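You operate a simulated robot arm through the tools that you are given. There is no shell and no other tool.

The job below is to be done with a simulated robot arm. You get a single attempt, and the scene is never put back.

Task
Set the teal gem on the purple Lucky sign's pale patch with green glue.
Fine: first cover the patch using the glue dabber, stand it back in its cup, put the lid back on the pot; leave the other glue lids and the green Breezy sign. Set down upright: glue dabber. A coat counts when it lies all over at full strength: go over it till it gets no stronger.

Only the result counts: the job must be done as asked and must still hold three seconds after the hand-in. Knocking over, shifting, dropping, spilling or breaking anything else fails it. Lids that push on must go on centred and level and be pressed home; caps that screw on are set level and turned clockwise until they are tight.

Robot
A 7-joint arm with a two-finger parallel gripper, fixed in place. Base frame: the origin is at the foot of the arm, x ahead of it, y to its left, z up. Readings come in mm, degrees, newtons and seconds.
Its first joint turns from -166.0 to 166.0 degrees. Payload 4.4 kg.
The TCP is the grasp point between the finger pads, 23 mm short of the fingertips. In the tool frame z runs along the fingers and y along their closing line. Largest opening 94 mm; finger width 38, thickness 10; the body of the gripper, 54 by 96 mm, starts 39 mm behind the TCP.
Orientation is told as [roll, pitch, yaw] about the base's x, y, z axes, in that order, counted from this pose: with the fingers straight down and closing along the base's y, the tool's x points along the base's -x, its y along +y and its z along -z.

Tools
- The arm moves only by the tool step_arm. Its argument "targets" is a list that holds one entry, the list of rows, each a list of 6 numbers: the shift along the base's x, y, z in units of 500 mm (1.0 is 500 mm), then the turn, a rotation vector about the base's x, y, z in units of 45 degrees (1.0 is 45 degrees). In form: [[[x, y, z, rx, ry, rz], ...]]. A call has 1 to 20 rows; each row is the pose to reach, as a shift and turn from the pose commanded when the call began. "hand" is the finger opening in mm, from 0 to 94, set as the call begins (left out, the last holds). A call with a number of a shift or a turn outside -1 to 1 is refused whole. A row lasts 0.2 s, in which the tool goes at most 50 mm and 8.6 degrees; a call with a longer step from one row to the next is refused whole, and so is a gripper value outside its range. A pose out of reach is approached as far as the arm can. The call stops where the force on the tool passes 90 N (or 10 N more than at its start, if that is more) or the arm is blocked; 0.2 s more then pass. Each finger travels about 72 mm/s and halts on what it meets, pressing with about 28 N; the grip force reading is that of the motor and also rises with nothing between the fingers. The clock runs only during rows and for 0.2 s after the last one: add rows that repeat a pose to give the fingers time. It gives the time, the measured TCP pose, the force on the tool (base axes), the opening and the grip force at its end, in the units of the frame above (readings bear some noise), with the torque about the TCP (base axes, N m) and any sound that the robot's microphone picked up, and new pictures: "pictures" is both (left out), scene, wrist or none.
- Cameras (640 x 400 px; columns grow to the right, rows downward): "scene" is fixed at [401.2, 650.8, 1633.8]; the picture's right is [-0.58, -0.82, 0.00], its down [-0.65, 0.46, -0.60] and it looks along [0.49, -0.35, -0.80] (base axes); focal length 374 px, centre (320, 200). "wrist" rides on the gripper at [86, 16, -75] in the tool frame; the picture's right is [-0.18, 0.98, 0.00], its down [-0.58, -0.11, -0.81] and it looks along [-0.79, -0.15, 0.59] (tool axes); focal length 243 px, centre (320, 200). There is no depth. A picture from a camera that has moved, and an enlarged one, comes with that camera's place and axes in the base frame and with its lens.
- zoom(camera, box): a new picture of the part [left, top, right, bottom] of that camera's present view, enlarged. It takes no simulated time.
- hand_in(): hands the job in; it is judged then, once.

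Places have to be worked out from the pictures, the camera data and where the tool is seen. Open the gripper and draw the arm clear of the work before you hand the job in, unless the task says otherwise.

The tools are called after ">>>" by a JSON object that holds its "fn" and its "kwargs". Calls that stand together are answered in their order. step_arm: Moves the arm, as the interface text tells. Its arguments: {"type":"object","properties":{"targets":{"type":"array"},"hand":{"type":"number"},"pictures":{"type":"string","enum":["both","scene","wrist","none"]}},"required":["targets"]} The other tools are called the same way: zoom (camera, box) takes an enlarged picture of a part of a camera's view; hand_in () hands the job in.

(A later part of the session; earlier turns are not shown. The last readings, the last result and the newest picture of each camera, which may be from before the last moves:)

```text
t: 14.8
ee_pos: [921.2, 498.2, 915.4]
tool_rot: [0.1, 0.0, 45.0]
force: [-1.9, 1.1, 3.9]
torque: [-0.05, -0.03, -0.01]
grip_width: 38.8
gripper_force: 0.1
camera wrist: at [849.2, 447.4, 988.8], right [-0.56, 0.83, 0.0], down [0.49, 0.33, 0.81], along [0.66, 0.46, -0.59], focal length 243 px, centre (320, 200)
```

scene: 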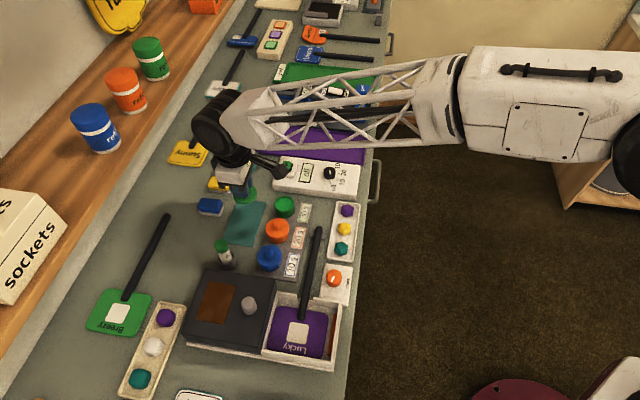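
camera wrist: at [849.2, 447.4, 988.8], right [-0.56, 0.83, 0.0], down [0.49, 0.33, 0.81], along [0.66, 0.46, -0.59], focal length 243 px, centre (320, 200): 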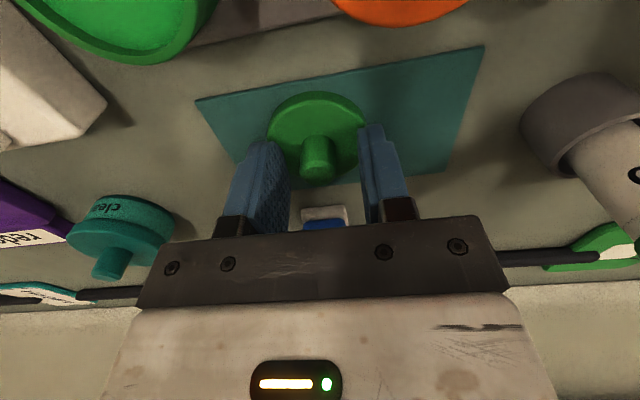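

Released; the lid sits on the mat with its knob between the open fingers. I'll rise straight up and check it from above.

>>> {"fn": "step_arm", "kwargs": {"targets": [[[0, 0, 0.02, 0, 0, 0], [0, 0, 0.08, 0, 0, 0], [0, 0, 0.17, 0, 0, 0], [0, 0, 0.2, 0, 0, 0]]], "hand": 40}}

>>> {"fn": "zoom", "kwargs": {"camera": "wrist", "box": [200, 0, 440, 150]}}

>>> {"fn": "zoom", "kwargs": {"camera": "scene", "box": [200, 170, 320, 245]}}

```text
t: 15.8
ee_pos: [921.3, 497.5, 1016.1]
tool_rot: [0.1, -0.1, 44.9]
force: [0.2, -0.3, -0.8]
torque: [-0.03, -0.01, 0.01]
grip_width: 40.1
gripper_force: 0.0
camera wrist: at [849.4, 447.5, 1090.4], right [-0.56, 0.83, 0.0], down [0.49, 0.33, 0.81], along [0.67, 0.46, -0.59], focal length 243 px, centre (320, 200)
```

scene: 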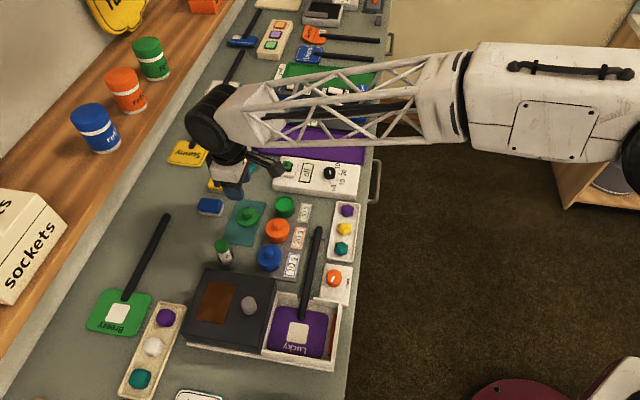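
wrist: 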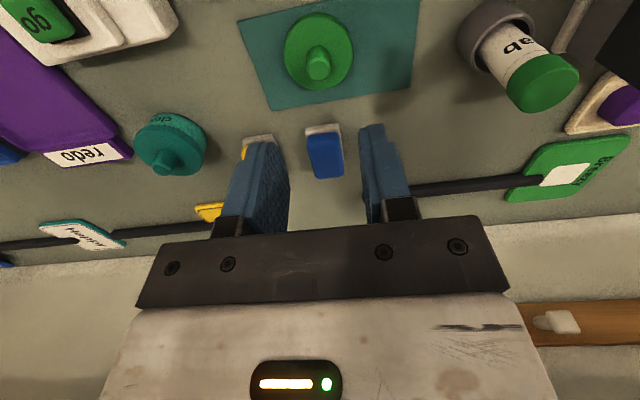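

```text
2.67 times, centred on (320, 75) of wrist
camera zoom: at [849.4, 447.5, 1090.4], right [-0.56, 0.83, 0.0], down [0.49, 0.33, 0.81], along [0.67, 0.46, -0.59], focal length 647 px, centre (320, 533)
```

zoom: 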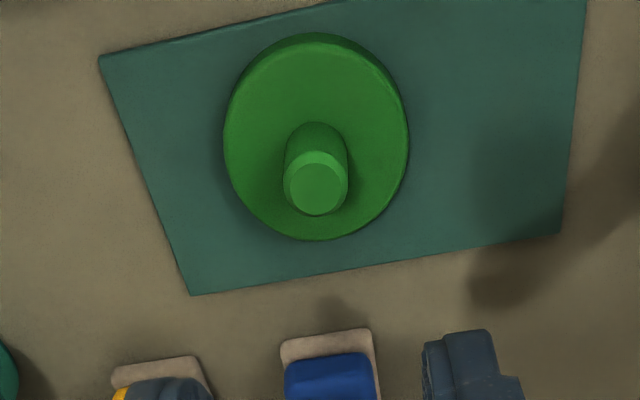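

```text
5.33 times, centred on (260, 208) of scene
camera zoom: at [401.2, 650.8, 1633.8], right [-0.58, -0.82, 0.0], down [-0.65, 0.46, -0.6], along [0.49, -0.35, -0.8], focal length 1994 px, centre (640, 160)
```

zoom: 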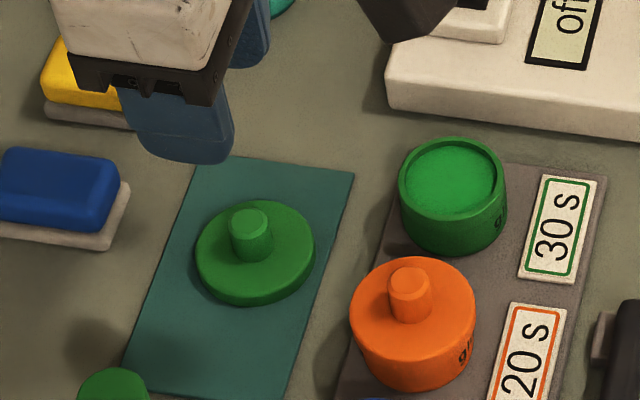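

The lid lies level on the mat. Next I'll go above the dabber with a 60 mm opening (hood side is ~55 mm away) and descend around its green grip.

>>> {"fn": "step_arm", "kwargs": {"targets": [[[-0.04, 0.045, 0.03, 0, 0, 0], [-0.09, 0.1, 0.046, 0, 0, 0], [-0.14, 0.155, 0.046, 0, 0, 0], [-0.1664, 0.186, 0.046, 0, 0, 0], [-0.1664, 0.186, -0.02, 0, 0, 0], [-0.1664, 0.186, -0.06, 0, 0, 0], [-0.1664, 0.186, -0.06, 0, 0, 0]]], "hand": 60}}

>>> {"fn": "zoom", "kwargs": {"camera": "wrist", "box": [200, 0, 440, 200]}}

>>> {"fn": "zoom", "kwargs": {"camera": "scene", "box": [170, 200, 290, 290]}}

```text
t: 17.4
ee_pos: [838.0, 591.2, 987.2]
tool_rot: [0.0, -0.1, 45.0]
force: [-0.4, 0.3, -0.7]
torque: [-0.03, 0.0, 0.0]
grip_width: 60.0
gripper_force: 0.1
camera wrist: at [766.1, 540.8, 1060.2], right [-0.56, 0.83, 0.0], down [0.49, 0.33, 0.81], along [0.67, 0.46, -0.59], focal length 243 px, centre (320, 200)
```

scene: 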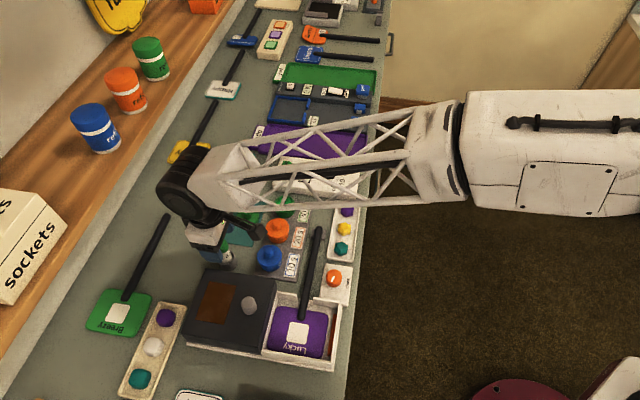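
wrist: 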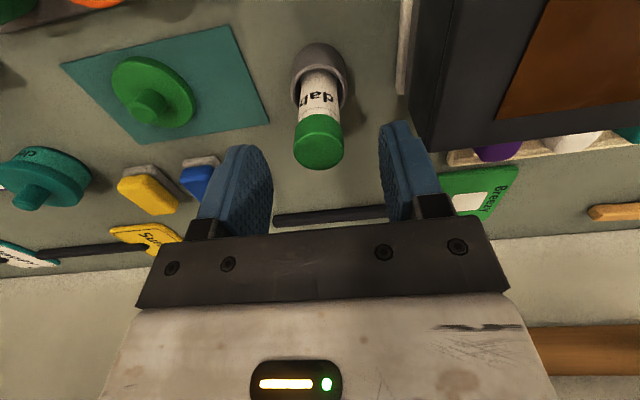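

```text
2.00 times, centred on (320, 100) of wrist
camera zoom: at [766.1, 540.8, 1060.2], right [-0.56, 0.83, 0.0], down [0.49, 0.33, 0.81], along [0.67, 0.46, -0.59], focal length 485 px, centre (320, 400)
```

zoom: 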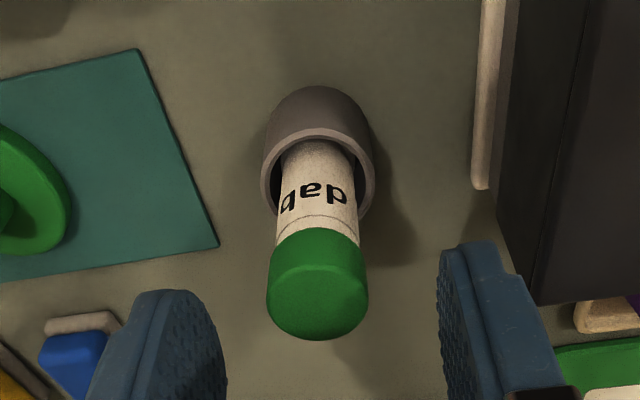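

```text
4.44 times, centred on (230, 245) of scene
camera zoom: at [401.2, 650.8, 1633.8], right [-0.58, -0.82, 0.0], down [-0.65, 0.46, -0.6], along [0.49, -0.35, -0.8], focal length 1662 px, centre (720, 0)
```

zoom: 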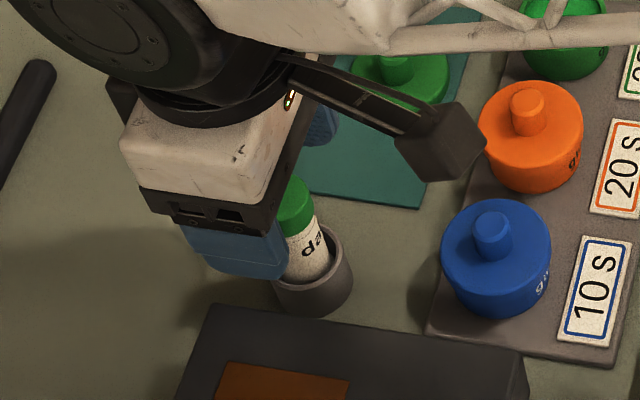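

The dabber is centred between the fingers. I'll lower to its green grip, then close in the next call.

>>> {"fn": "step_arm", "kwargs": {"targets": [[[0, 0, -0.04, 0, 0, 0], [0, 0, -0.07, 0, 0, 0], [0, 0, -0.086, 0, 0, 0], [0, 0, -0.086, 0, 0, 0]]], "hand": 60, "pictures": "wrist"}}

>>> {"fn": "step_arm", "kwargs": {"targets": [[[0, 0, 0, 0, 0, 0], [0, 0, 0, 0, 0, 0], [0, 0, 0, 0, 0, 0], [0, 0, 0, 0, 0, 0], [0, 0, 0, 0, 0, 0]]], "hand": 15, "pictures": "both"}}

```text
t: 18.4
ee_pos: [838.2, 590.6, 943.7]
tool_rot: [0.1, -0.1, 44.9]
force: [0.0, 0.3, 0.1]
torque: [0.01, 0.0, -0.02]
grip_width: 60.2
gripper_force: 0.0
camera wrist: at [766.7, 540.9, 1017.5], right [-0.56, 0.83, 0.0], down [0.49, 0.33, 0.81], along [0.67, 0.46, -0.59], focal length 243 px, centre (320, 200)
```

wrist: 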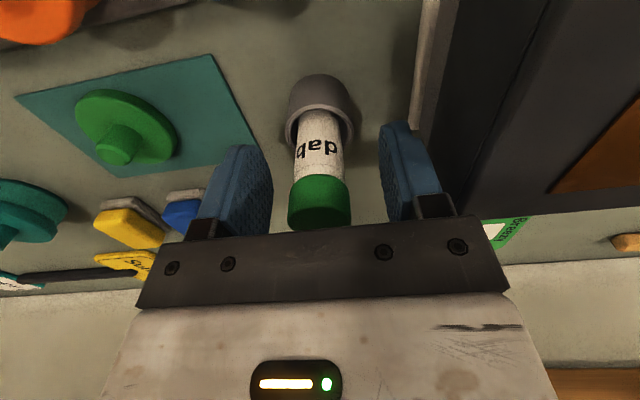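

```text
t: 19.6
ee_pos: [838.3, 590.9, 943.7]
tool_rot: [0.1, -0.1, 45.1]
force: [0.1, -0.4, 0.6]
torque: [0.0, -0.01, 0.03]
grip_width: 25.8
gripper_force: 27.7
camera wrist: at [766.7, 540.9, 1017.5], right [-0.56, 0.83, 0.0], down [0.49, 0.33, 0.81], along [0.67, 0.46, -0.59], focal length 243 px, centre (320, 200)
```

scene: 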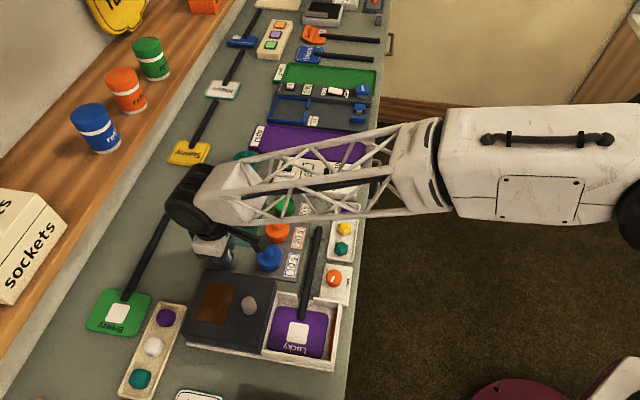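
wrist: 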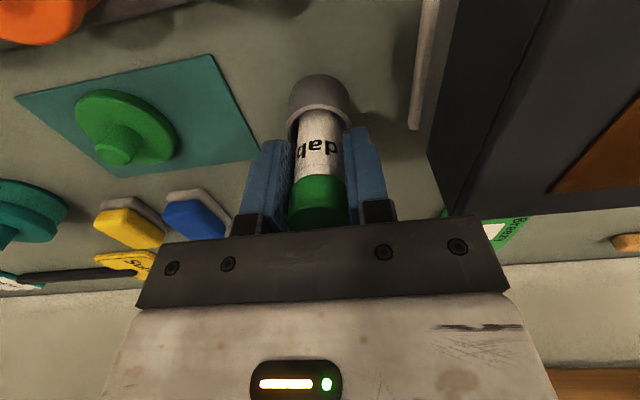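

Gripped at 25.8 mm. I'll lift straight up out of the cup and check the tip.

>>> {"fn": "step_arm", "kwargs": {"targets": [[[0, 0, 0.02, 0, 0, 0], [0, 0, 0.06, 0, 0, 0], [0, 0, 0.11, 0, 0, 0], [0, 0, 0.17, 0, 0, 0], [0, 0, 0.19, 0, 0, 0]]], "hand": 15}}

>>> {"fn": "zoom", "kwargs": {"camera": "wrist", "box": [220, 0, 420, 200]}}

>>> {"fn": "zoom", "kwargs": {"camera": "scene", "box": [160, 180, 280, 280]}}

```text
t: 20.8
ee_pos: [837.9, 590.3, 1039.1]
tool_rot: [0.1, -0.1, 45.0]
force: [0.1, 0.3, -1.0]
torque: [0.0, 0.0, -0.01]
grip_width: 25.7
gripper_force: 27.8
camera wrist: at [766.5, 539.9, 1112.7], right [-0.56, 0.83, 0.0], down [0.49, 0.33, 0.81], along [0.67, 0.46, -0.59], focal length 243 px, centre (320, 200)
```

scene: 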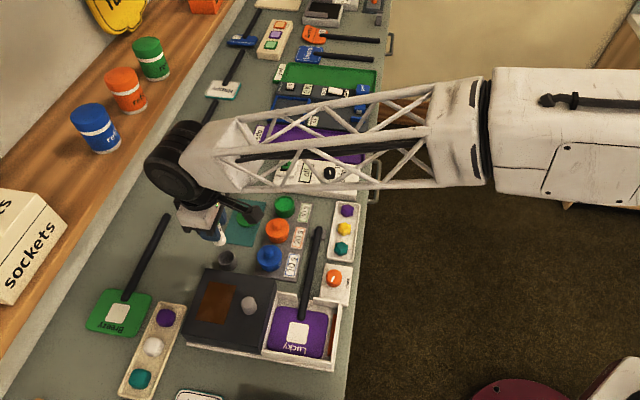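
wrist: 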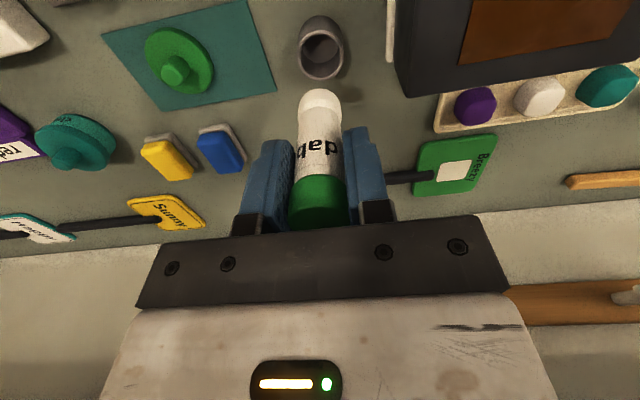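

```text
2.00 times, centred on (320, 100) of wrist
camera zoom: at [766.5, 539.9, 1112.7], right [-0.56, 0.83, 0.0], down [0.49, 0.33, 0.81], along [0.67, 0.46, -0.59], focal length 485 px, centre (320, 400)
```

zoom: 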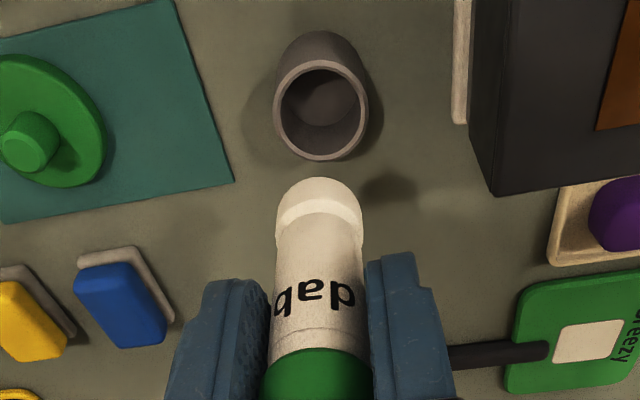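

```text
4.00 times, centred on (220, 230) of scene
camera zoom: at [401.2, 650.8, 1633.8], right [-0.58, -0.82, 0.0], down [-0.65, 0.46, -0.6], along [0.49, -0.35, -0.8], focal length 1496 px, centre (720, 80)
```

zoom: 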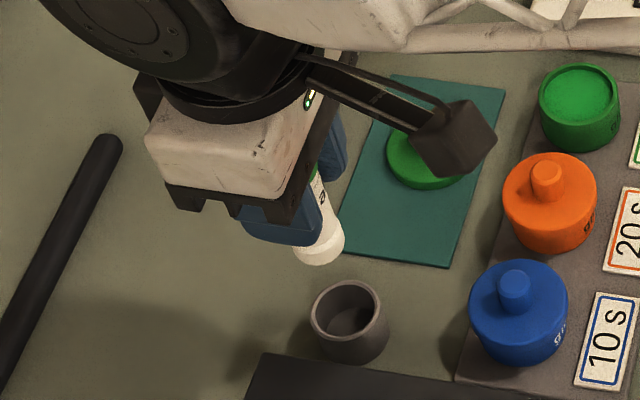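

The dabber has a white felt tip at its lower end, about 68 mm below the TCP. I'll carry it upright at this height over to the open green pot.

>>> {"fn": "step_arm", "kwargs": {"targets": [[[0.02, -0.07, 0, 0, 0, 0], [0.04, -0.145, 0, 0, 0, 0], [0.06, -0.22, 0, 0, 0, 0], [0.08, -0.295, 0, 0, 0, 0], [0.1, -0.357, 0, 0, 0, 0], [0.1, -0.357, 0, 0, 0, 0]]], "hand": 15}}

>>> {"fn": "zoom", "kwargs": {"camera": "wrist", "box": [220, 0, 420, 200]}}

>>> {"fn": "zoom", "kwargs": {"camera": "scene", "box": [220, 150, 320, 230]}}

```text
t: 22.2
ee_pos: [889.6, 410.6, 1039.4]
tool_rot: [0.1, -0.2, 45.0]
force: [0.1, -0.3, -0.1]
torque: [-0.01, 0.03, -0.03]
grip_width: 25.8
gripper_force: 27.9
camera wrist: at [817.2, 360.9, 1112.9], right [-0.56, 0.83, 0.0], down [0.49, 0.33, 0.81], along [0.67, 0.46, -0.59], focal length 243 px, centre (320, 200)
```

scene: 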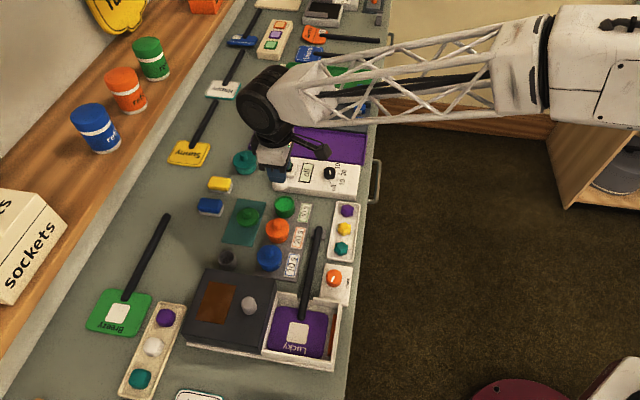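
wrist: 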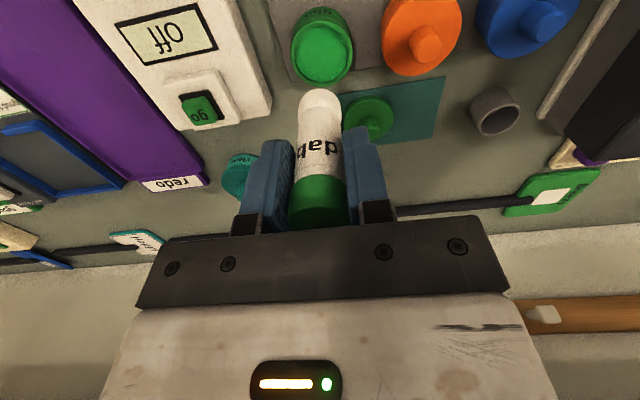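

```text
2.00 times, centred on (320, 100) of wrist
camera zoom: at [817.2, 360.9, 1112.9], right [-0.56, 0.83, 0.0], down [0.49, 0.33, 0.81], along [0.67, 0.46, -0.59], focal length 485 px, centre (320, 400)
```

zoom: 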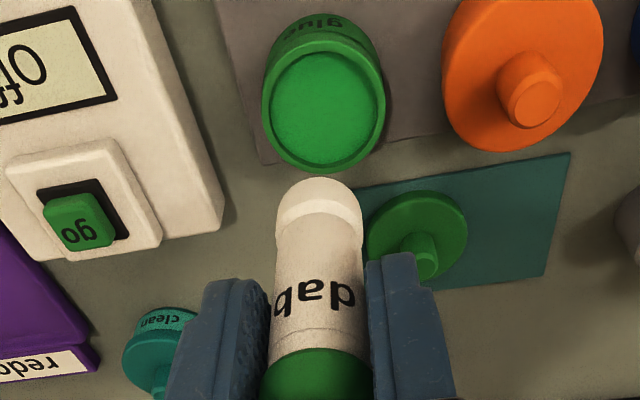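

```text
5.00 times, centred on (270, 190) of scene
camera zoom: at [401.2, 650.8, 1633.8], right [-0.58, -0.82, 0.0], down [-0.65, 0.46, -0.6], along [0.49, -0.35, -0.8], focal length 1870 px, centre (570, 250)
```

zoom: 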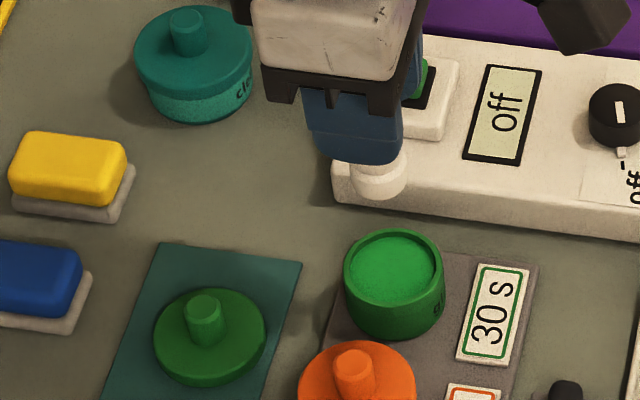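

The tip is aligned above the pot. I'll lower into the glue in small steps, watching force and pictures.

>>> {"fn": "step_arm", "kwargs": {"targets": [[[0, 0, -0.05, 0, 0, 0], [0, 0, -0.1, 0, 0, 0], [0, 0, -0.12, 0, 0, 0], [0, 0, -0.126, 0, 0, 0], [0, 0, -0.126, 0, 0, 0]]], "hand": 15}}

>>> {"fn": "zoom", "kwargs": {"camera": "wrist", "box": [220, 0, 420, 200]}}

>>> {"fn": "zoom", "kwargs": {"camera": "scene", "box": [240, 170, 320, 230]}}

```text
t: 23.4
ee_pos: [888.1, 412.3, 975.5]
tool_rot: [0.1, -0.1, 44.9]
force: [0.9, -0.1, -0.5]
torque: [0.01, -0.01, -0.01]
grip_width: 25.4
gripper_force: 28.1
camera wrist: at [816.8, 361.9, 1049.0], right [-0.56, 0.83, 0.0], down [0.49, 0.33, 0.81], along [0.67, 0.46, -0.59], focal length 243 px, centre (320, 200)
```

scene: 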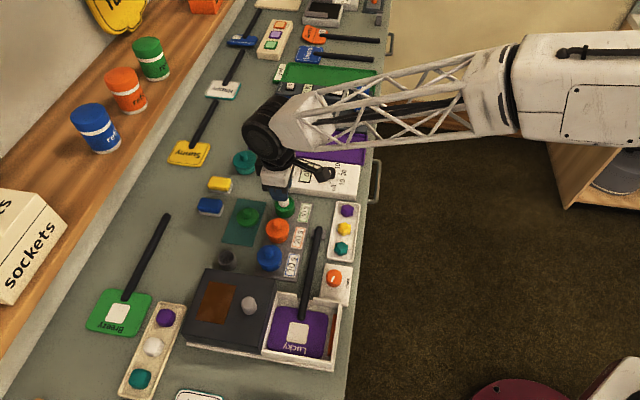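
wrist: 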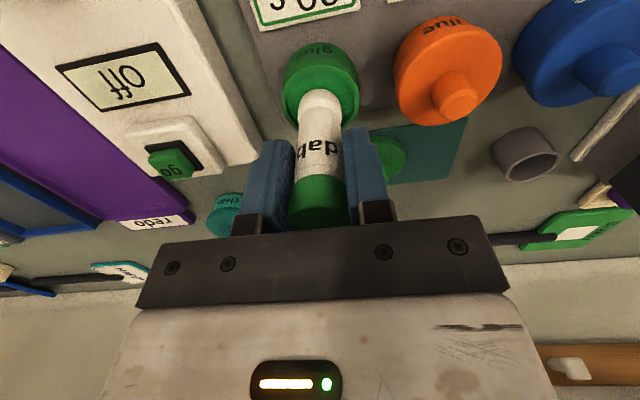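

```text
2.00 times, centred on (320, 100) of wrist
camera zoom: at [816.8, 361.9, 1049.0], right [-0.56, 0.83, 0.0], down [0.49, 0.33, 0.81], along [0.67, 0.46, -0.59], focal length 485 px, centre (320, 400)
```

zoom: 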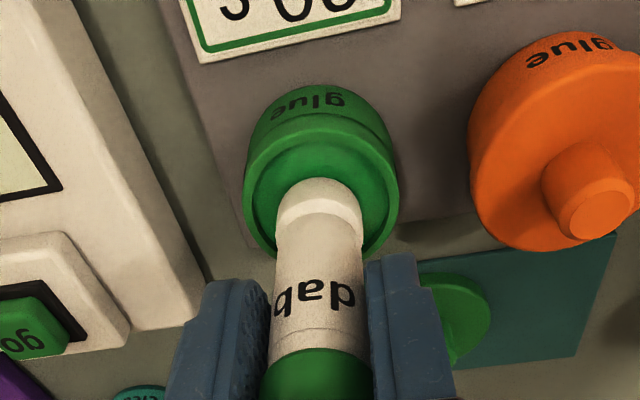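

```text
6.67 times, centred on (280, 200) of scene
camera zoom: at [401.2, 650.8, 1633.8], right [-0.58, -0.82, 0.0], down [-0.65, 0.46, -0.6], along [0.49, -0.35, -0.8], focal length 2493 px, centre (587, 200)
```

zoom: 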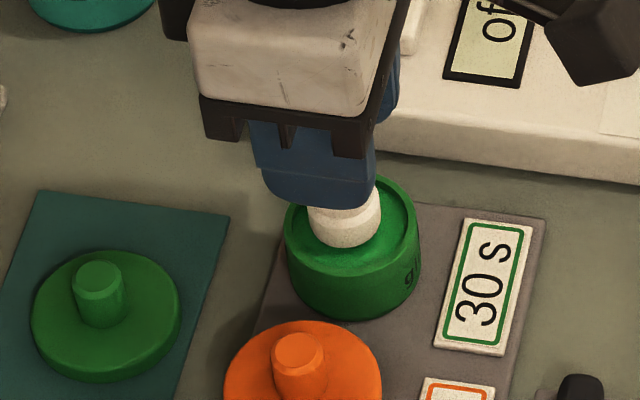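

The tip hangs just above the glue surface without contact. I'll lower in further small steps.

>>> {"fn": "step_arm", "kwargs": {"targets": [[[0, 0, -0.006, 0, 0, 0], [0, 0, -0.012, 0, 0, 0], [0, 0, -0.016, 0, 0, 0], [0, 0, -0.016, 0, 0, 0]]], "hand": 15, "pictures": "wrist"}}

>>> {"fn": "zoom", "kwargs": {"camera": "wrist", "box": [220, 0, 420, 200]}}

>>> {"fn": "zoom", "kwargs": {"camera": "scene", "box": [240, 170, 320, 230]}}

```text
t: 24.4
ee_pos: [889.3, 412.7, 970.1]
tool_rot: [0.1, -0.3, 45.0]
force: [3.3, -0.2, 24.4]
torque: [-0.03, -0.14, 0.01]
grip_width: 25.9
gripper_force: 27.9
camera wrist: at [816.8, 362.2, 1042.9], right [-0.56, 0.83, 0.0], down [0.49, 0.33, 0.81], along [0.67, 0.46, -0.59], focal length 243 px, centre (320, 200)
```

wrist: 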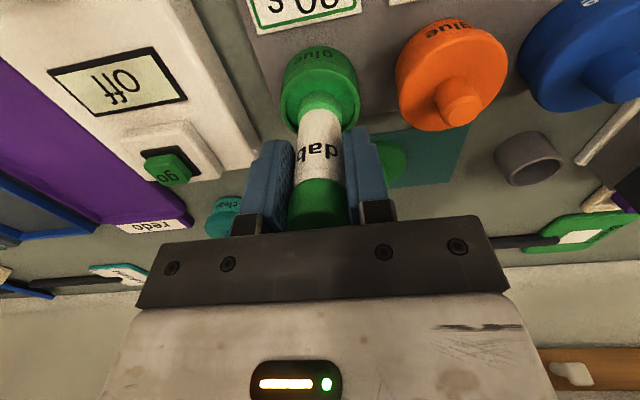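

```text
2.00 times, centred on (320, 100) of wrist
camera zoom: at [816.8, 362.2, 1042.9], right [-0.56, 0.83, 0.0], down [0.49, 0.33, 0.81], along [0.67, 0.46, -0.59], focal length 485 px, centre (320, 400)
```

zoom: 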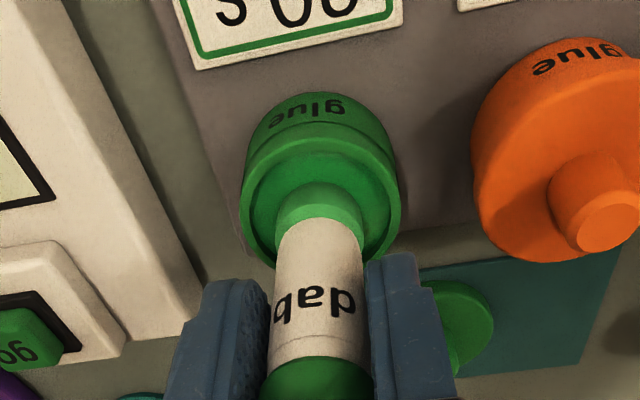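

```text
6.67 times, centred on (280, 200) of scene
camera zoom: at [401.2, 650.8, 1633.8], right [-0.58, -0.82, 0.0], down [-0.65, 0.46, -0.6], along [0.49, -0.35, -0.8], focal length 2493 px, centre (587, 200)
```

zoom: 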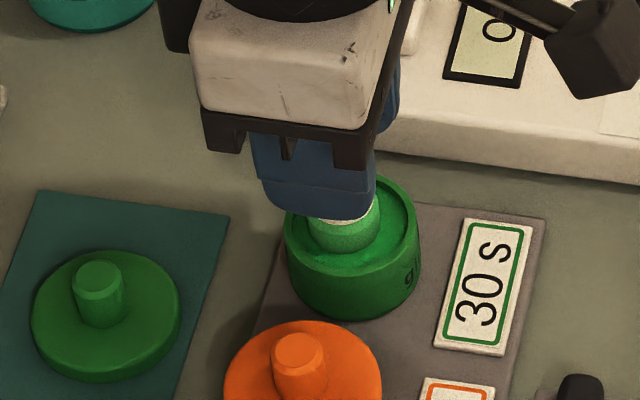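

The tip turned green — loaded, with contact on the glue at TCP z≈970. Now I'll lift it clear and carry it to hover well above the Lucky sign.

>>> {"fn": "step_arm", "kwargs": {"targets": [[[0, 0, 0.04, 0, 0, 0], [0, 0, 0.12, 0, 0, 0], [0, 0, 0.194, 0, 0, 0], [-0.078, 0.0401, 0.194, 0, 0, 0], [-0.156, 0.0802, 0.194, 0, 0, 0], [-0.234, 0.1203, 0.194, 0, 0, 0], [-0.312, 0.1604, 0.194, 0, 0, 0], [-0.39, 0.2005, 0.194, 0, 0, 0], [-0.468, 0.2406, 0.194, 0, 0, 0], [-0.546, 0.281, 0.194, 0, 0, 0], [-0.546, 0.281, 0.194, 0, 0, 0]]], "hand": 15}}

>>> {"fn": "zoom", "kwargs": {"camera": "wrist", "box": [200, 0, 440, 180]}}

>>> {"fn": "zoom", "kwargs": {"camera": "scene", "box": [220, 260, 360, 370]}}

```text
t: 26.8
ee_pos: [613.4, 552.5, 1064.1]
tool_rot: [0.1, -0.1, 45.0]
force: [0.2, 1.0, -0.6]
torque: [0.03, 0.02, -0.01]
grip_width: 25.9
gripper_force: 27.0
camera wrist: at [541.5, 501.9, 1137.7], right [-0.56, 0.83, 0.0], down [0.49, 0.33, 0.81], along [0.67, 0.46, -0.59], focal length 243 px, centre (320, 200)
```

scene: 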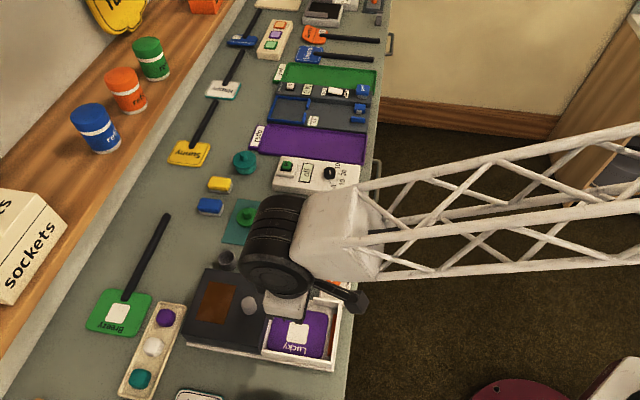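
wrist: 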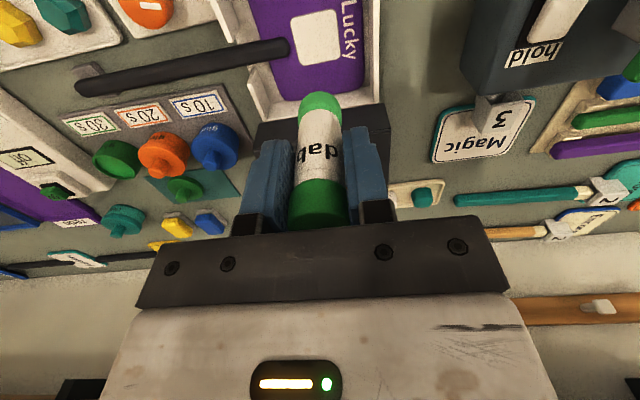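

```text
2.22 times, centred on (320, 90) of wrist
camera zoom: at [541.5, 501.9, 1137.7], right [-0.56, 0.83, 0.0], down [0.49, 0.33, 0.81], along [0.67, 0.46, -0.59], focal length 539 px, centre (320, 444)
```

zoom: 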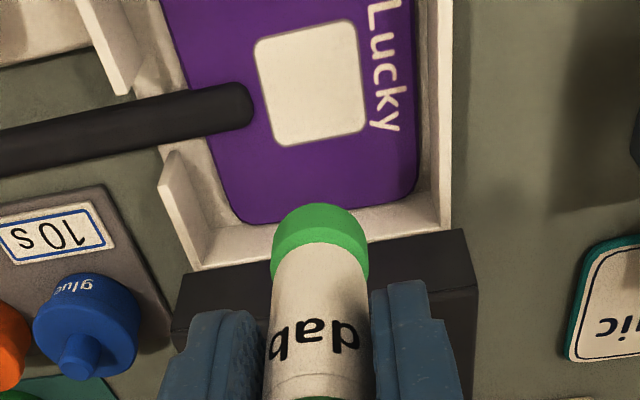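

```text
3.64 times, centred on (290, 315) of scene
camera zoom: at [401.2, 650.8, 1633.8], right [-0.58, -0.82, 0.0], down [-0.65, 0.46, -0.6], along [0.49, -0.35, -0.8], focal length 1360 px, centre (429, -218)
```

zoom: 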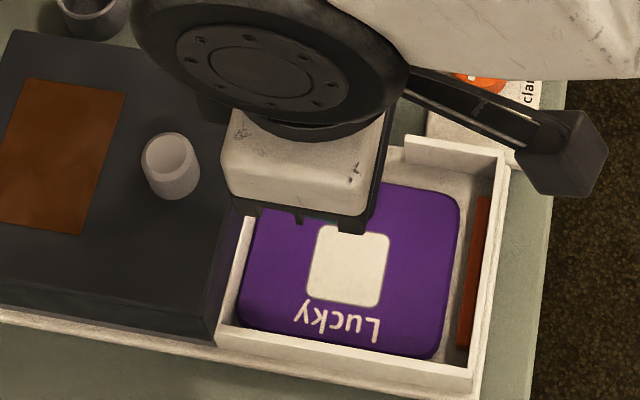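

The green tip is loaded. The pale patch works out as a ~40 mm square, aligned to the bench, centred near (619.5, 552), z≈887. I'll descend to ~20 mm above it to verify centring.

>>> {"fn": "step_arm", "kwargs": {"targets": [[[0.004, 0, -0.06, 0, 0, 0], [0.0084, 0.0004, -0.13, 0, 0, 0], [0.0084, 0.0004, -0.18, 0, 0, 0], [0.0084, 0.0004, -0.18, 0, 0, 0]]], "hand": 15}}

>>> {"fn": "zoom", "kwargs": {"camera": "wrist", "box": [220, 0, 420, 150]}}

>>> {"fn": "zoom", "kwargs": {"camera": "scene", "box": [250, 285, 350, 365]}}

```text
t: 27.8
ee_pos: [618.7, 553.3, 974.0]
tool_rot: [0.1, -0.2, 45.0]
force: [0.1, 0.5, -1.7]
torque: [-0.01, 0.01, 0.03]
grip_width: 25.6
gripper_force: 28.1
camera wrist: at [547.1, 502.9, 1048.0], right [-0.56, 0.83, 0.0], down [0.49, 0.33, 0.81], along [0.67, 0.46, -0.59], focal length 243 px, centre (320, 200)
```

scene: 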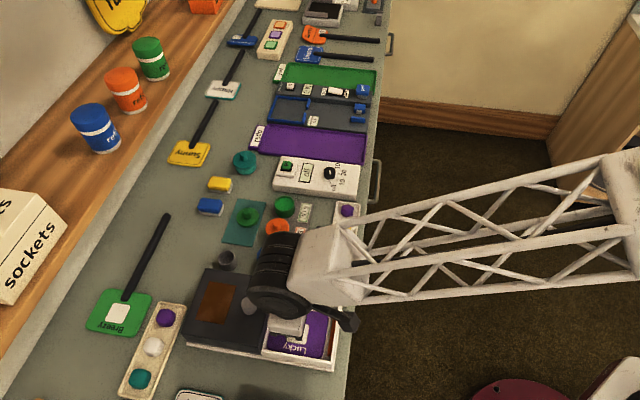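
wrist: 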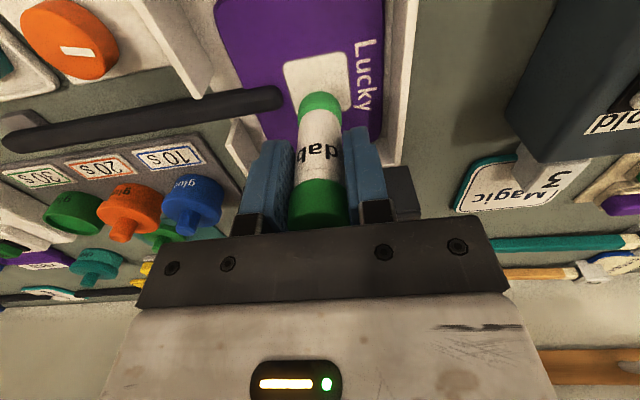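

```text
2.67 times, centred on (320, 75) of wrist
camera zoom: at [547.1, 502.9, 1048.0], right [-0.56, 0.83, 0.0], down [0.49, 0.33, 0.81], along [0.67, 0.46, -0.59], focal length 647 px, centre (320, 533)
```

zoom: 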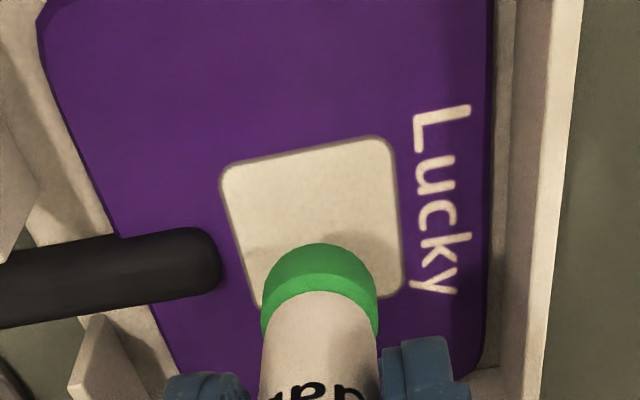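

```text
5.00 times, centred on (300, 325) of scene
camera zoom: at [401.2, 650.8, 1633.8], right [-0.58, -0.82, 0.0], down [-0.65, 0.46, -0.6], along [0.49, -0.35, -0.8], focal length 1870 px, centre (420, -425)
```

zoom: 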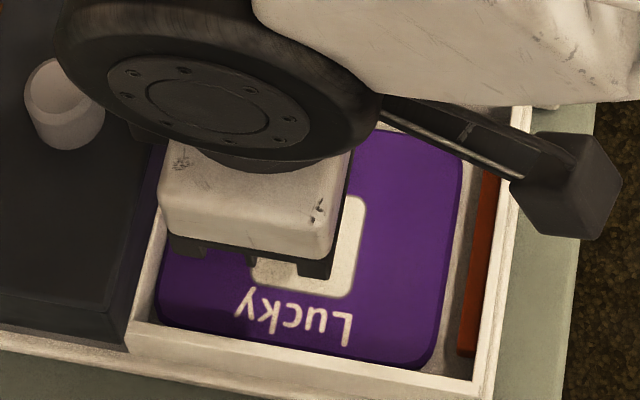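

The tip is about centred over the patch (centre refined to ≈(620.4, 552.6), z≈887). I'll lower gently to find contact.

>>> {"fn": "step_arm", "kwargs": {"targets": [[[0.0014, 0.0008, -0.016, 0, 0, 0], [0.0014, 0.0008, -0.03, 0, 0, 0], [0.0014, 0.0008, -0.036, 0, 0, 0], [0.0014, 0.0008, -0.038, 0, 0, 0], [0.0014, 0.0008, -0.04, 0, 0, 0]]], "hand": 15, "pictures": "none"}}

>>> {"fn": "zoom", "kwargs": {"camera": "wrist", "box": [220, 0, 420, 150]}}

```text
t: 29.0
ee_pos: [618.7, 553.3, 954.4]
tool_rot: [0.1, -0.2, 45.0]
force: [-0.6, -0.5, 6.4]
torque: [-0.09, 0.05, 0.0]
grip_width: 25.6
gripper_force: 28.2
```

```text
2.67 times, centred on (320, 75) of wrist
camera zoom: at [548.4, 503.1, 1029.0], right [-0.56, 0.83, 0.0], down [0.49, 0.33, 0.81], along [0.67, 0.46, -0.59], focal length 647 px, centre (320, 533)
```

zoom: 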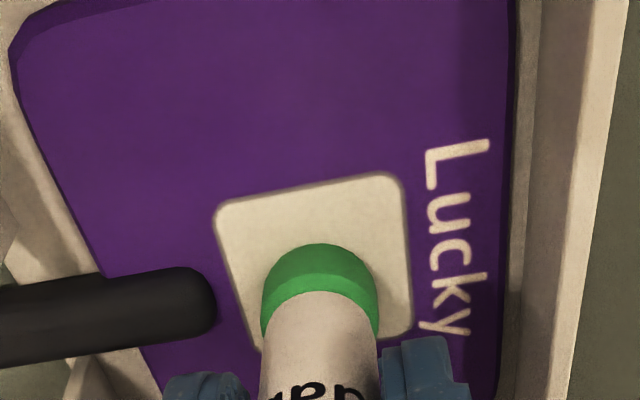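

Light contact (6 N) at TCP z≈955. I'll lift and look at the mark left.

>>> {"fn": "step_arm", "kwargs": {"targets": [[[0, 0, 0.03, 0, 0, 0], [0, 0, 0.1, 0, 0, 0]]], "hand": 15, "pictures": "none"}}

>>> {"fn": "zoom", "kwargs": {"camera": "wrist", "box": [220, 0, 420, 150]}}

>>> {"fn": "zoom", "kwargs": {"camera": "scene", "box": [250, 285, 350, 365]}}

```text
t: 29.6
ee_pos: [619.5, 552.2, 1004.9]
tool_rot: [0.2, -0.1, 45.0]
force: [1.1, 0.2, 0.3]
torque: [-0.01, -0.03, -0.01]
grip_width: 25.5
gripper_force: 27.8
```

```text
2.67 times, centred on (320, 75) of wrist
camera zoom: at [548.0, 502.2, 1078.4], right [-0.56, 0.83, 0.0], down [0.49, 0.33, 0.81], along [0.67, 0.46, -0.59], focal length 647 px, centre (320, 533)
```

zoom: 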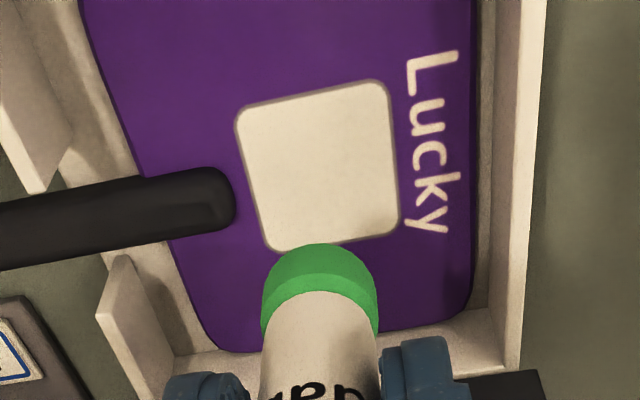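

```text
5.00 times, centred on (300, 325) of scene
camera zoom: at [401.2, 650.8, 1633.8], right [-0.58, -0.82, 0.0], down [-0.65, 0.46, -0.6], along [0.49, -0.35, -0.8], focal length 1870 px, centre (420, -425)
```

zoom: 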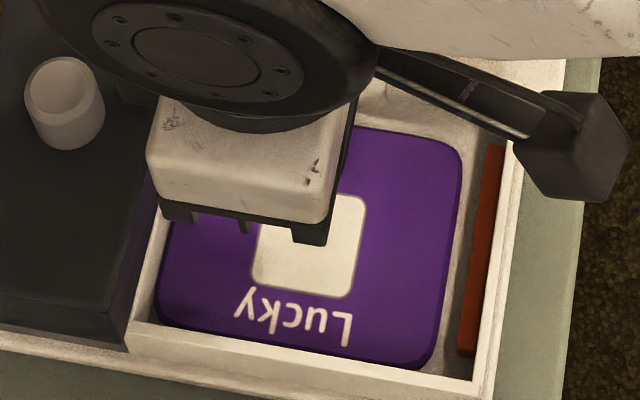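

No visible mark from the brief light touch. I'll press a little firmer (about 2 mm deeper) for about a second with a small circular rub and look again.

>>> {"fn": "step_arm", "kwargs": {"targets": [[[0, 0, -0.06, 0, 0, 0], [0, 0, -0.09, 0, 0, 0], [0, 0, -0.101, 0, 0, 0], [0, 0, -0.103, 0, 0, 0], [0, 0, -0.103, 0, 0, 0], [0, 0, -0.103, 0, 0, 0]]], "hand": 15, "pictures": "none"}}

>>> {"fn": "zoom", "kwargs": {"camera": "wrist", "box": [220, 0, 420, 150]}}

>>> {"fn": "step_arm", "kwargs": {"targets": [[[0, 0, 0.03, 0, 0, 0], [0, 0, 0.1, 0, 0, 0]]], "hand": 15, "pictures": "none"}}

>>> {"fn": "zoom", "kwargs": {"camera": "wrist", "box": [260, 10, 380, 110]}}

>>> {"fn": "zoom", "kwargs": {"camera": "scene", "box": [250, 285, 350, 365]}}

```text
t: 31.0
ee_pos: [619.9, 553.3, 955.0]
tool_rot: [0.1, -0.2, 45.0]
force: [3.6, 0.4, 24.3]
torque: [-0.07, -0.18, -0.03]
grip_width: 25.6
gripper_force: 27.8
```

```text
2.67 times, centred on (320, 75) of wrist
camera zoom: at [548.3, 503.2, 1027.8], right [-0.56, 0.83, 0.0], down [0.49, 0.33, 0.81], along [0.67, 0.46, -0.59], focal length 647 px, centre (320, 533)
```

zoom: 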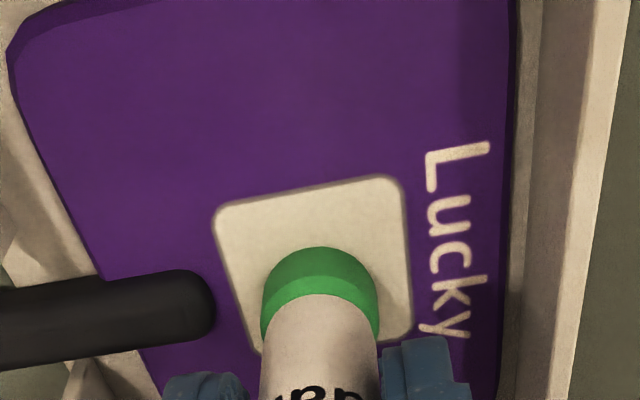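

```text
t: 31.6
ee_pos: [620.2, 552.2, 1002.2]
tool_rot: [0.2, -0.1, 44.9]
force: [-0.6, -0.4, -0.3]
torque: [-0.04, -0.01, 0.05]
grip_width: 25.5
gripper_force: 28.0
```

```text
4.00 times, centred on (320, 60) of wrist
camera zoom: at [548.0, 502.5, 1075.7], right [-0.56, 0.83, 0.0], down [0.49, 0.33, 0.81], along [0.67, 0.46, -0.59], focal length 970 px, centre (320, 760)
```

zoom: 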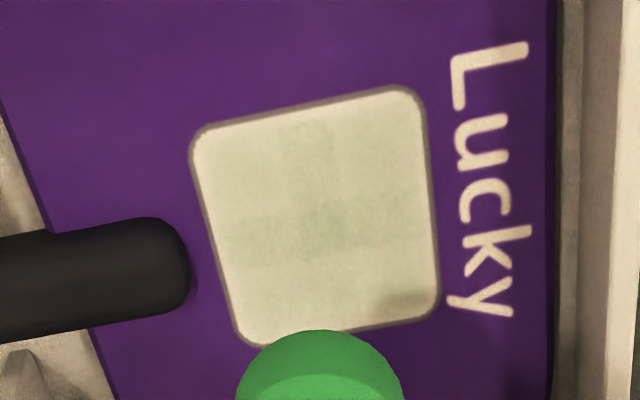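

```text
5.00 times, centred on (300, 325) of scene
camera zoom: at [401.2, 650.8, 1633.8], right [-0.58, -0.82, 0.0], down [-0.65, 0.46, -0.6], along [0.49, -0.35, -0.8], focal length 1870 px, centre (420, -425)
```

zoom: 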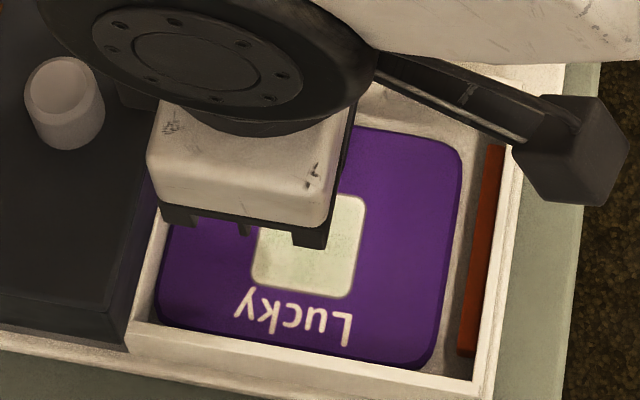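

A faint green tint appeared where it was pressed, so it builds with pressed contact. I'll try a short gentle stroke pattern while pressed and check that the sign doesn't shift.

>>> {"fn": "step_arm", "kwargs": {"targets": [[[0, 0, -0.06, 0, 0, 0], [0, 0, -0.09, 0, 0, 0], [0, 0, -0.0985, 0, 0, 0], [0.0064, -0.0064, -0.0985, 0, 0, 0], [0.0127, -0.0127, -0.0985, 0, 0, 0], [0.02, -0.006, -0.0985, 0, 0, 0], [0.0268, 0.0014, -0.0985, 0, 0, 0], [0.02, 0.0078, -0.0985, 0, 0, 0], [0.0141, 0.0141, -0.0985, 0, 0, 0], [0.0141, 0.0141, -0.0985, 0, 0, 0]]], "hand": 15, "pictures": "none"}}

>>> {"fn": "step_arm", "kwargs": {"targets": [[[0, 0, 0.03, 0, 0, 0], [-0.0141, -0.0141, 0.0985, 0, 0, 0]]], "hand": 15, "pictures": "none"}}

>>> {"fn": "zoom", "kwargs": {"camera": "wrist", "box": [260, 10, 380, 110]}}

>>> {"fn": "zoom", "kwargs": {"camera": "scene", "box": [250, 285, 350, 365]}}

```text
t: 33.8
ee_pos: [627.1, 559.7, 953.8]
tool_rot: [0.1, -0.2, 45.0]
force: [4.4, -1.9, 19.7]
torque: [-0.12, -0.17, 0.03]
grip_width: 25.8
gripper_force: 28.5
```

```text
t: 34.4
ee_pos: [619.9, 551.8, 1002.3]
tool_rot: [0.1, 0.0, 45.0]
force: [-1.1, -0.1, -1.8]
torque: [-0.03, -0.02, 0.01]
grip_width: 25.6
gripper_force: 28.1
```

```text
4.00 times, centred on (320, 60) of wrist
camera zoom: at [548.0, 502.9, 1076.1], right [-0.56, 0.83, 0.0], down [0.49, 0.33, 0.81], along [0.67, 0.46, -0.59], focal length 970 px, centre (320, 760)
```

zoom: 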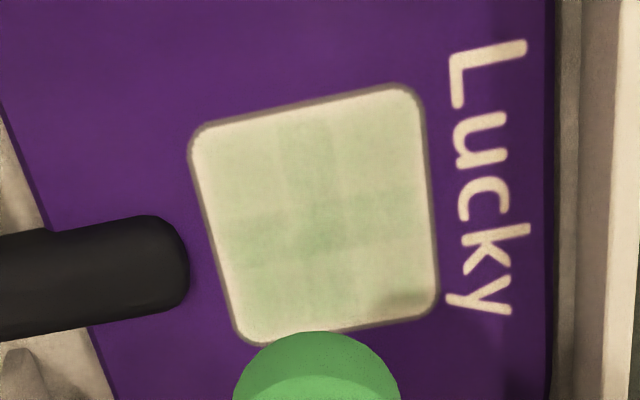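

```text
5.00 times, centred on (300, 325) of scene
camera zoom: at [401.2, 650.8, 1633.8], right [-0.58, -0.82, 0.0], down [-0.65, 0.46, -0.6], along [0.49, -0.35, -0.8], focal length 1870 px, centre (420, -425)
```

zoom: 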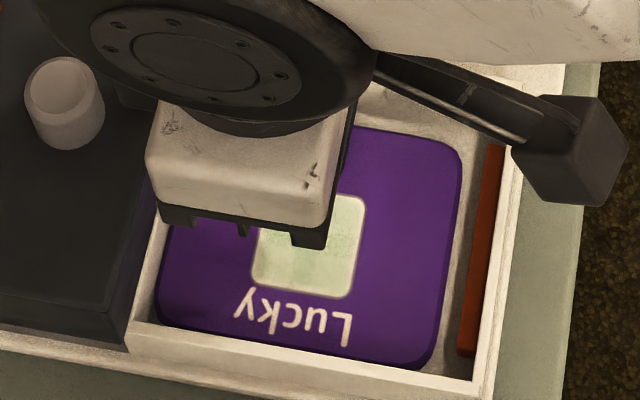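

The coat builds on a 3×3 grid and the tip is getting paler as it empties. I'll look at the tip colour and sign position more closely.

>>> {"fn": "zoom", "kwargs": {"camera": "wrist", "box": [270, 20, 370, 160]}}

>>> {"fn": "zoom", "kwargs": {"camera": "wrist", "box": [275, 20, 355, 100]}}

```text
2.86 times, centred on (320, 90) of wrist
camera zoom: at [548.0, 502.9, 1076.1], right [-0.56, 0.83, 0.0], down [0.49, 0.33, 0.81], along [0.67, 0.46, -0.59], focal length 693 px, centre (320, 514)
```

zoom: 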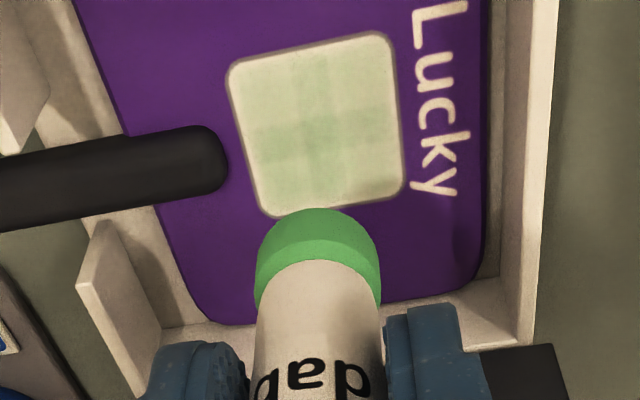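

```text
5.00 times, centred on (315, 60) of wrist
camera zoom: at [548.0, 502.9, 1076.1], right [-0.56, 0.83, 0.0], down [0.49, 0.33, 0.81], along [0.67, 0.46, -0.59], focal length 1213 px, centre (345, 900)
```

zoom: 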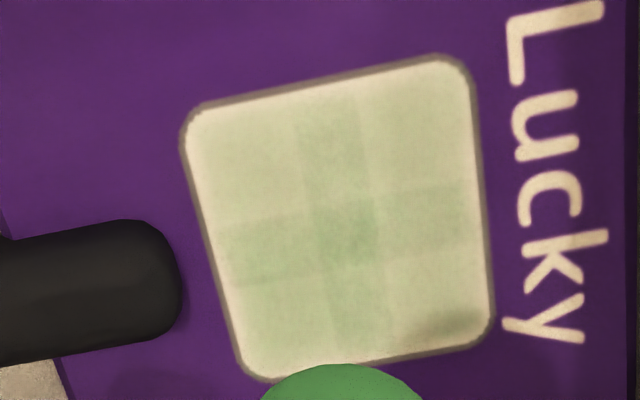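

The four quadrants look about equally faint (cross where they overlap). I'll press over each quadrant in turn, with dwell, and compare.

>>> {"fn": "step_arm", "kwargs": {"targets": [[[0.0268, 0.0014, -0.06, 0, 0, 0], [0.0268, 0.0014, -0.0985, 0, 0, 0], [0.0268, 0.0014, -0.0985, 0, 0, 0], [0.0268, 0.0014, -0.0985, 0, 0, 0], [0.0268, 0.0014, -0.0985, 0, 0, 0], [0.014, 0.014, -0.0985, 0, 0, 0], [0, 0.0283, -0.0985, 0, 0, 0], [0, 0.0283, -0.0985, 0, 0, 0], [0, 0.0283, -0.0985, 0, 0, 0], [-0.014, 0.014, -0.0985, 0, 0, 0], [-0.0283, 0, -0.0985, 0, 0, 0], [-0.0283, 0, -0.0985, 0, 0, 0], [-0.0283, 0, -0.0985, 0, 0, 0], [-0.014, -0.014, -0.0985, 0, 0, 0], [-0.0014, -0.0268, -0.0985, 0, 0, 0], [-0.0014, -0.0268, -0.0985, 0, 0, 0], [-0.0014, -0.0268, -0.0985, 0, 0, 0]]], "hand": 15, "pictures": "none"}}

>>> {"fn": "step_arm", "kwargs": {"targets": [[[0, 0, 0.03, 0, 0, 0], [0.0014, 0.0268, 0.0985, 0, 0, 0]]], "hand": 15, "pictures": "none"}}

>>> {"fn": "zoom", "kwargs": {"camera": "wrist", "box": [260, 10, 380, 110]}}

>>> {"fn": "zoom", "kwargs": {"camera": "scene", "box": [250, 285, 350, 365]}}

```text
t: 38.0
ee_pos: [620.0, 540.7, 954.6]
tool_rot: [0.2, -0.1, 45.0]
force: [-1.1, 1.8, 8.5]
torque: [0.05, 0.09, 0.02]
grip_width: 25.5
gripper_force: 28.6
```

```text
t: 38.6
ee_pos: [618.6, 553.2, 1002.3]
tool_rot: [0.1, -0.2, 44.9]
force: [-0.5, -0.4, -0.6]
torque: [0.04, -0.01, -0.05]
grip_width: 25.7
gripper_force: 27.5
```

```text
4.00 times, centred on (320, 60) of wrist
camera zoom: at [548.2, 502.8, 1076.0], right [-0.56, 0.83, 0.0], down [0.49, 0.33, 0.81], along [0.67, 0.46, -0.59], focal length 970 px, centre (320, 760)
```

zoom: 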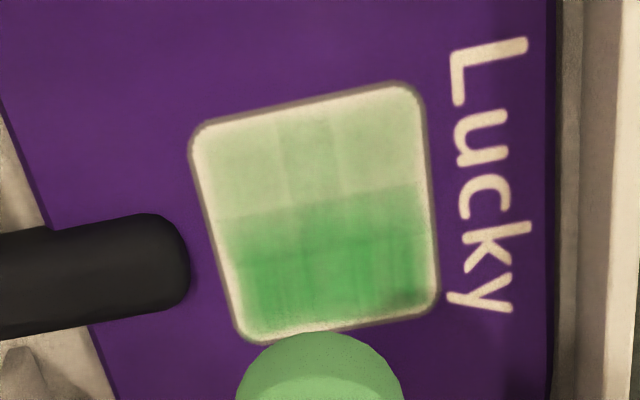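

```text
5.00 times, centred on (300, 325) of scene
camera zoom: at [401.2, 650.8, 1633.8], right [-0.58, -0.82, 0.0], down [-0.65, 0.46, -0.6], along [0.49, -0.35, -0.8], focal length 1870 px, centre (420, -425)
```

zoom: 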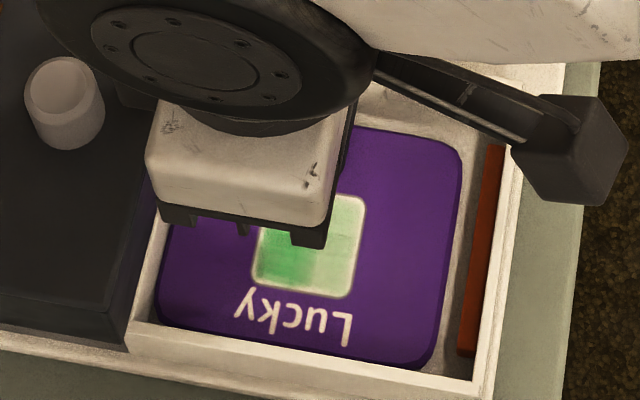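

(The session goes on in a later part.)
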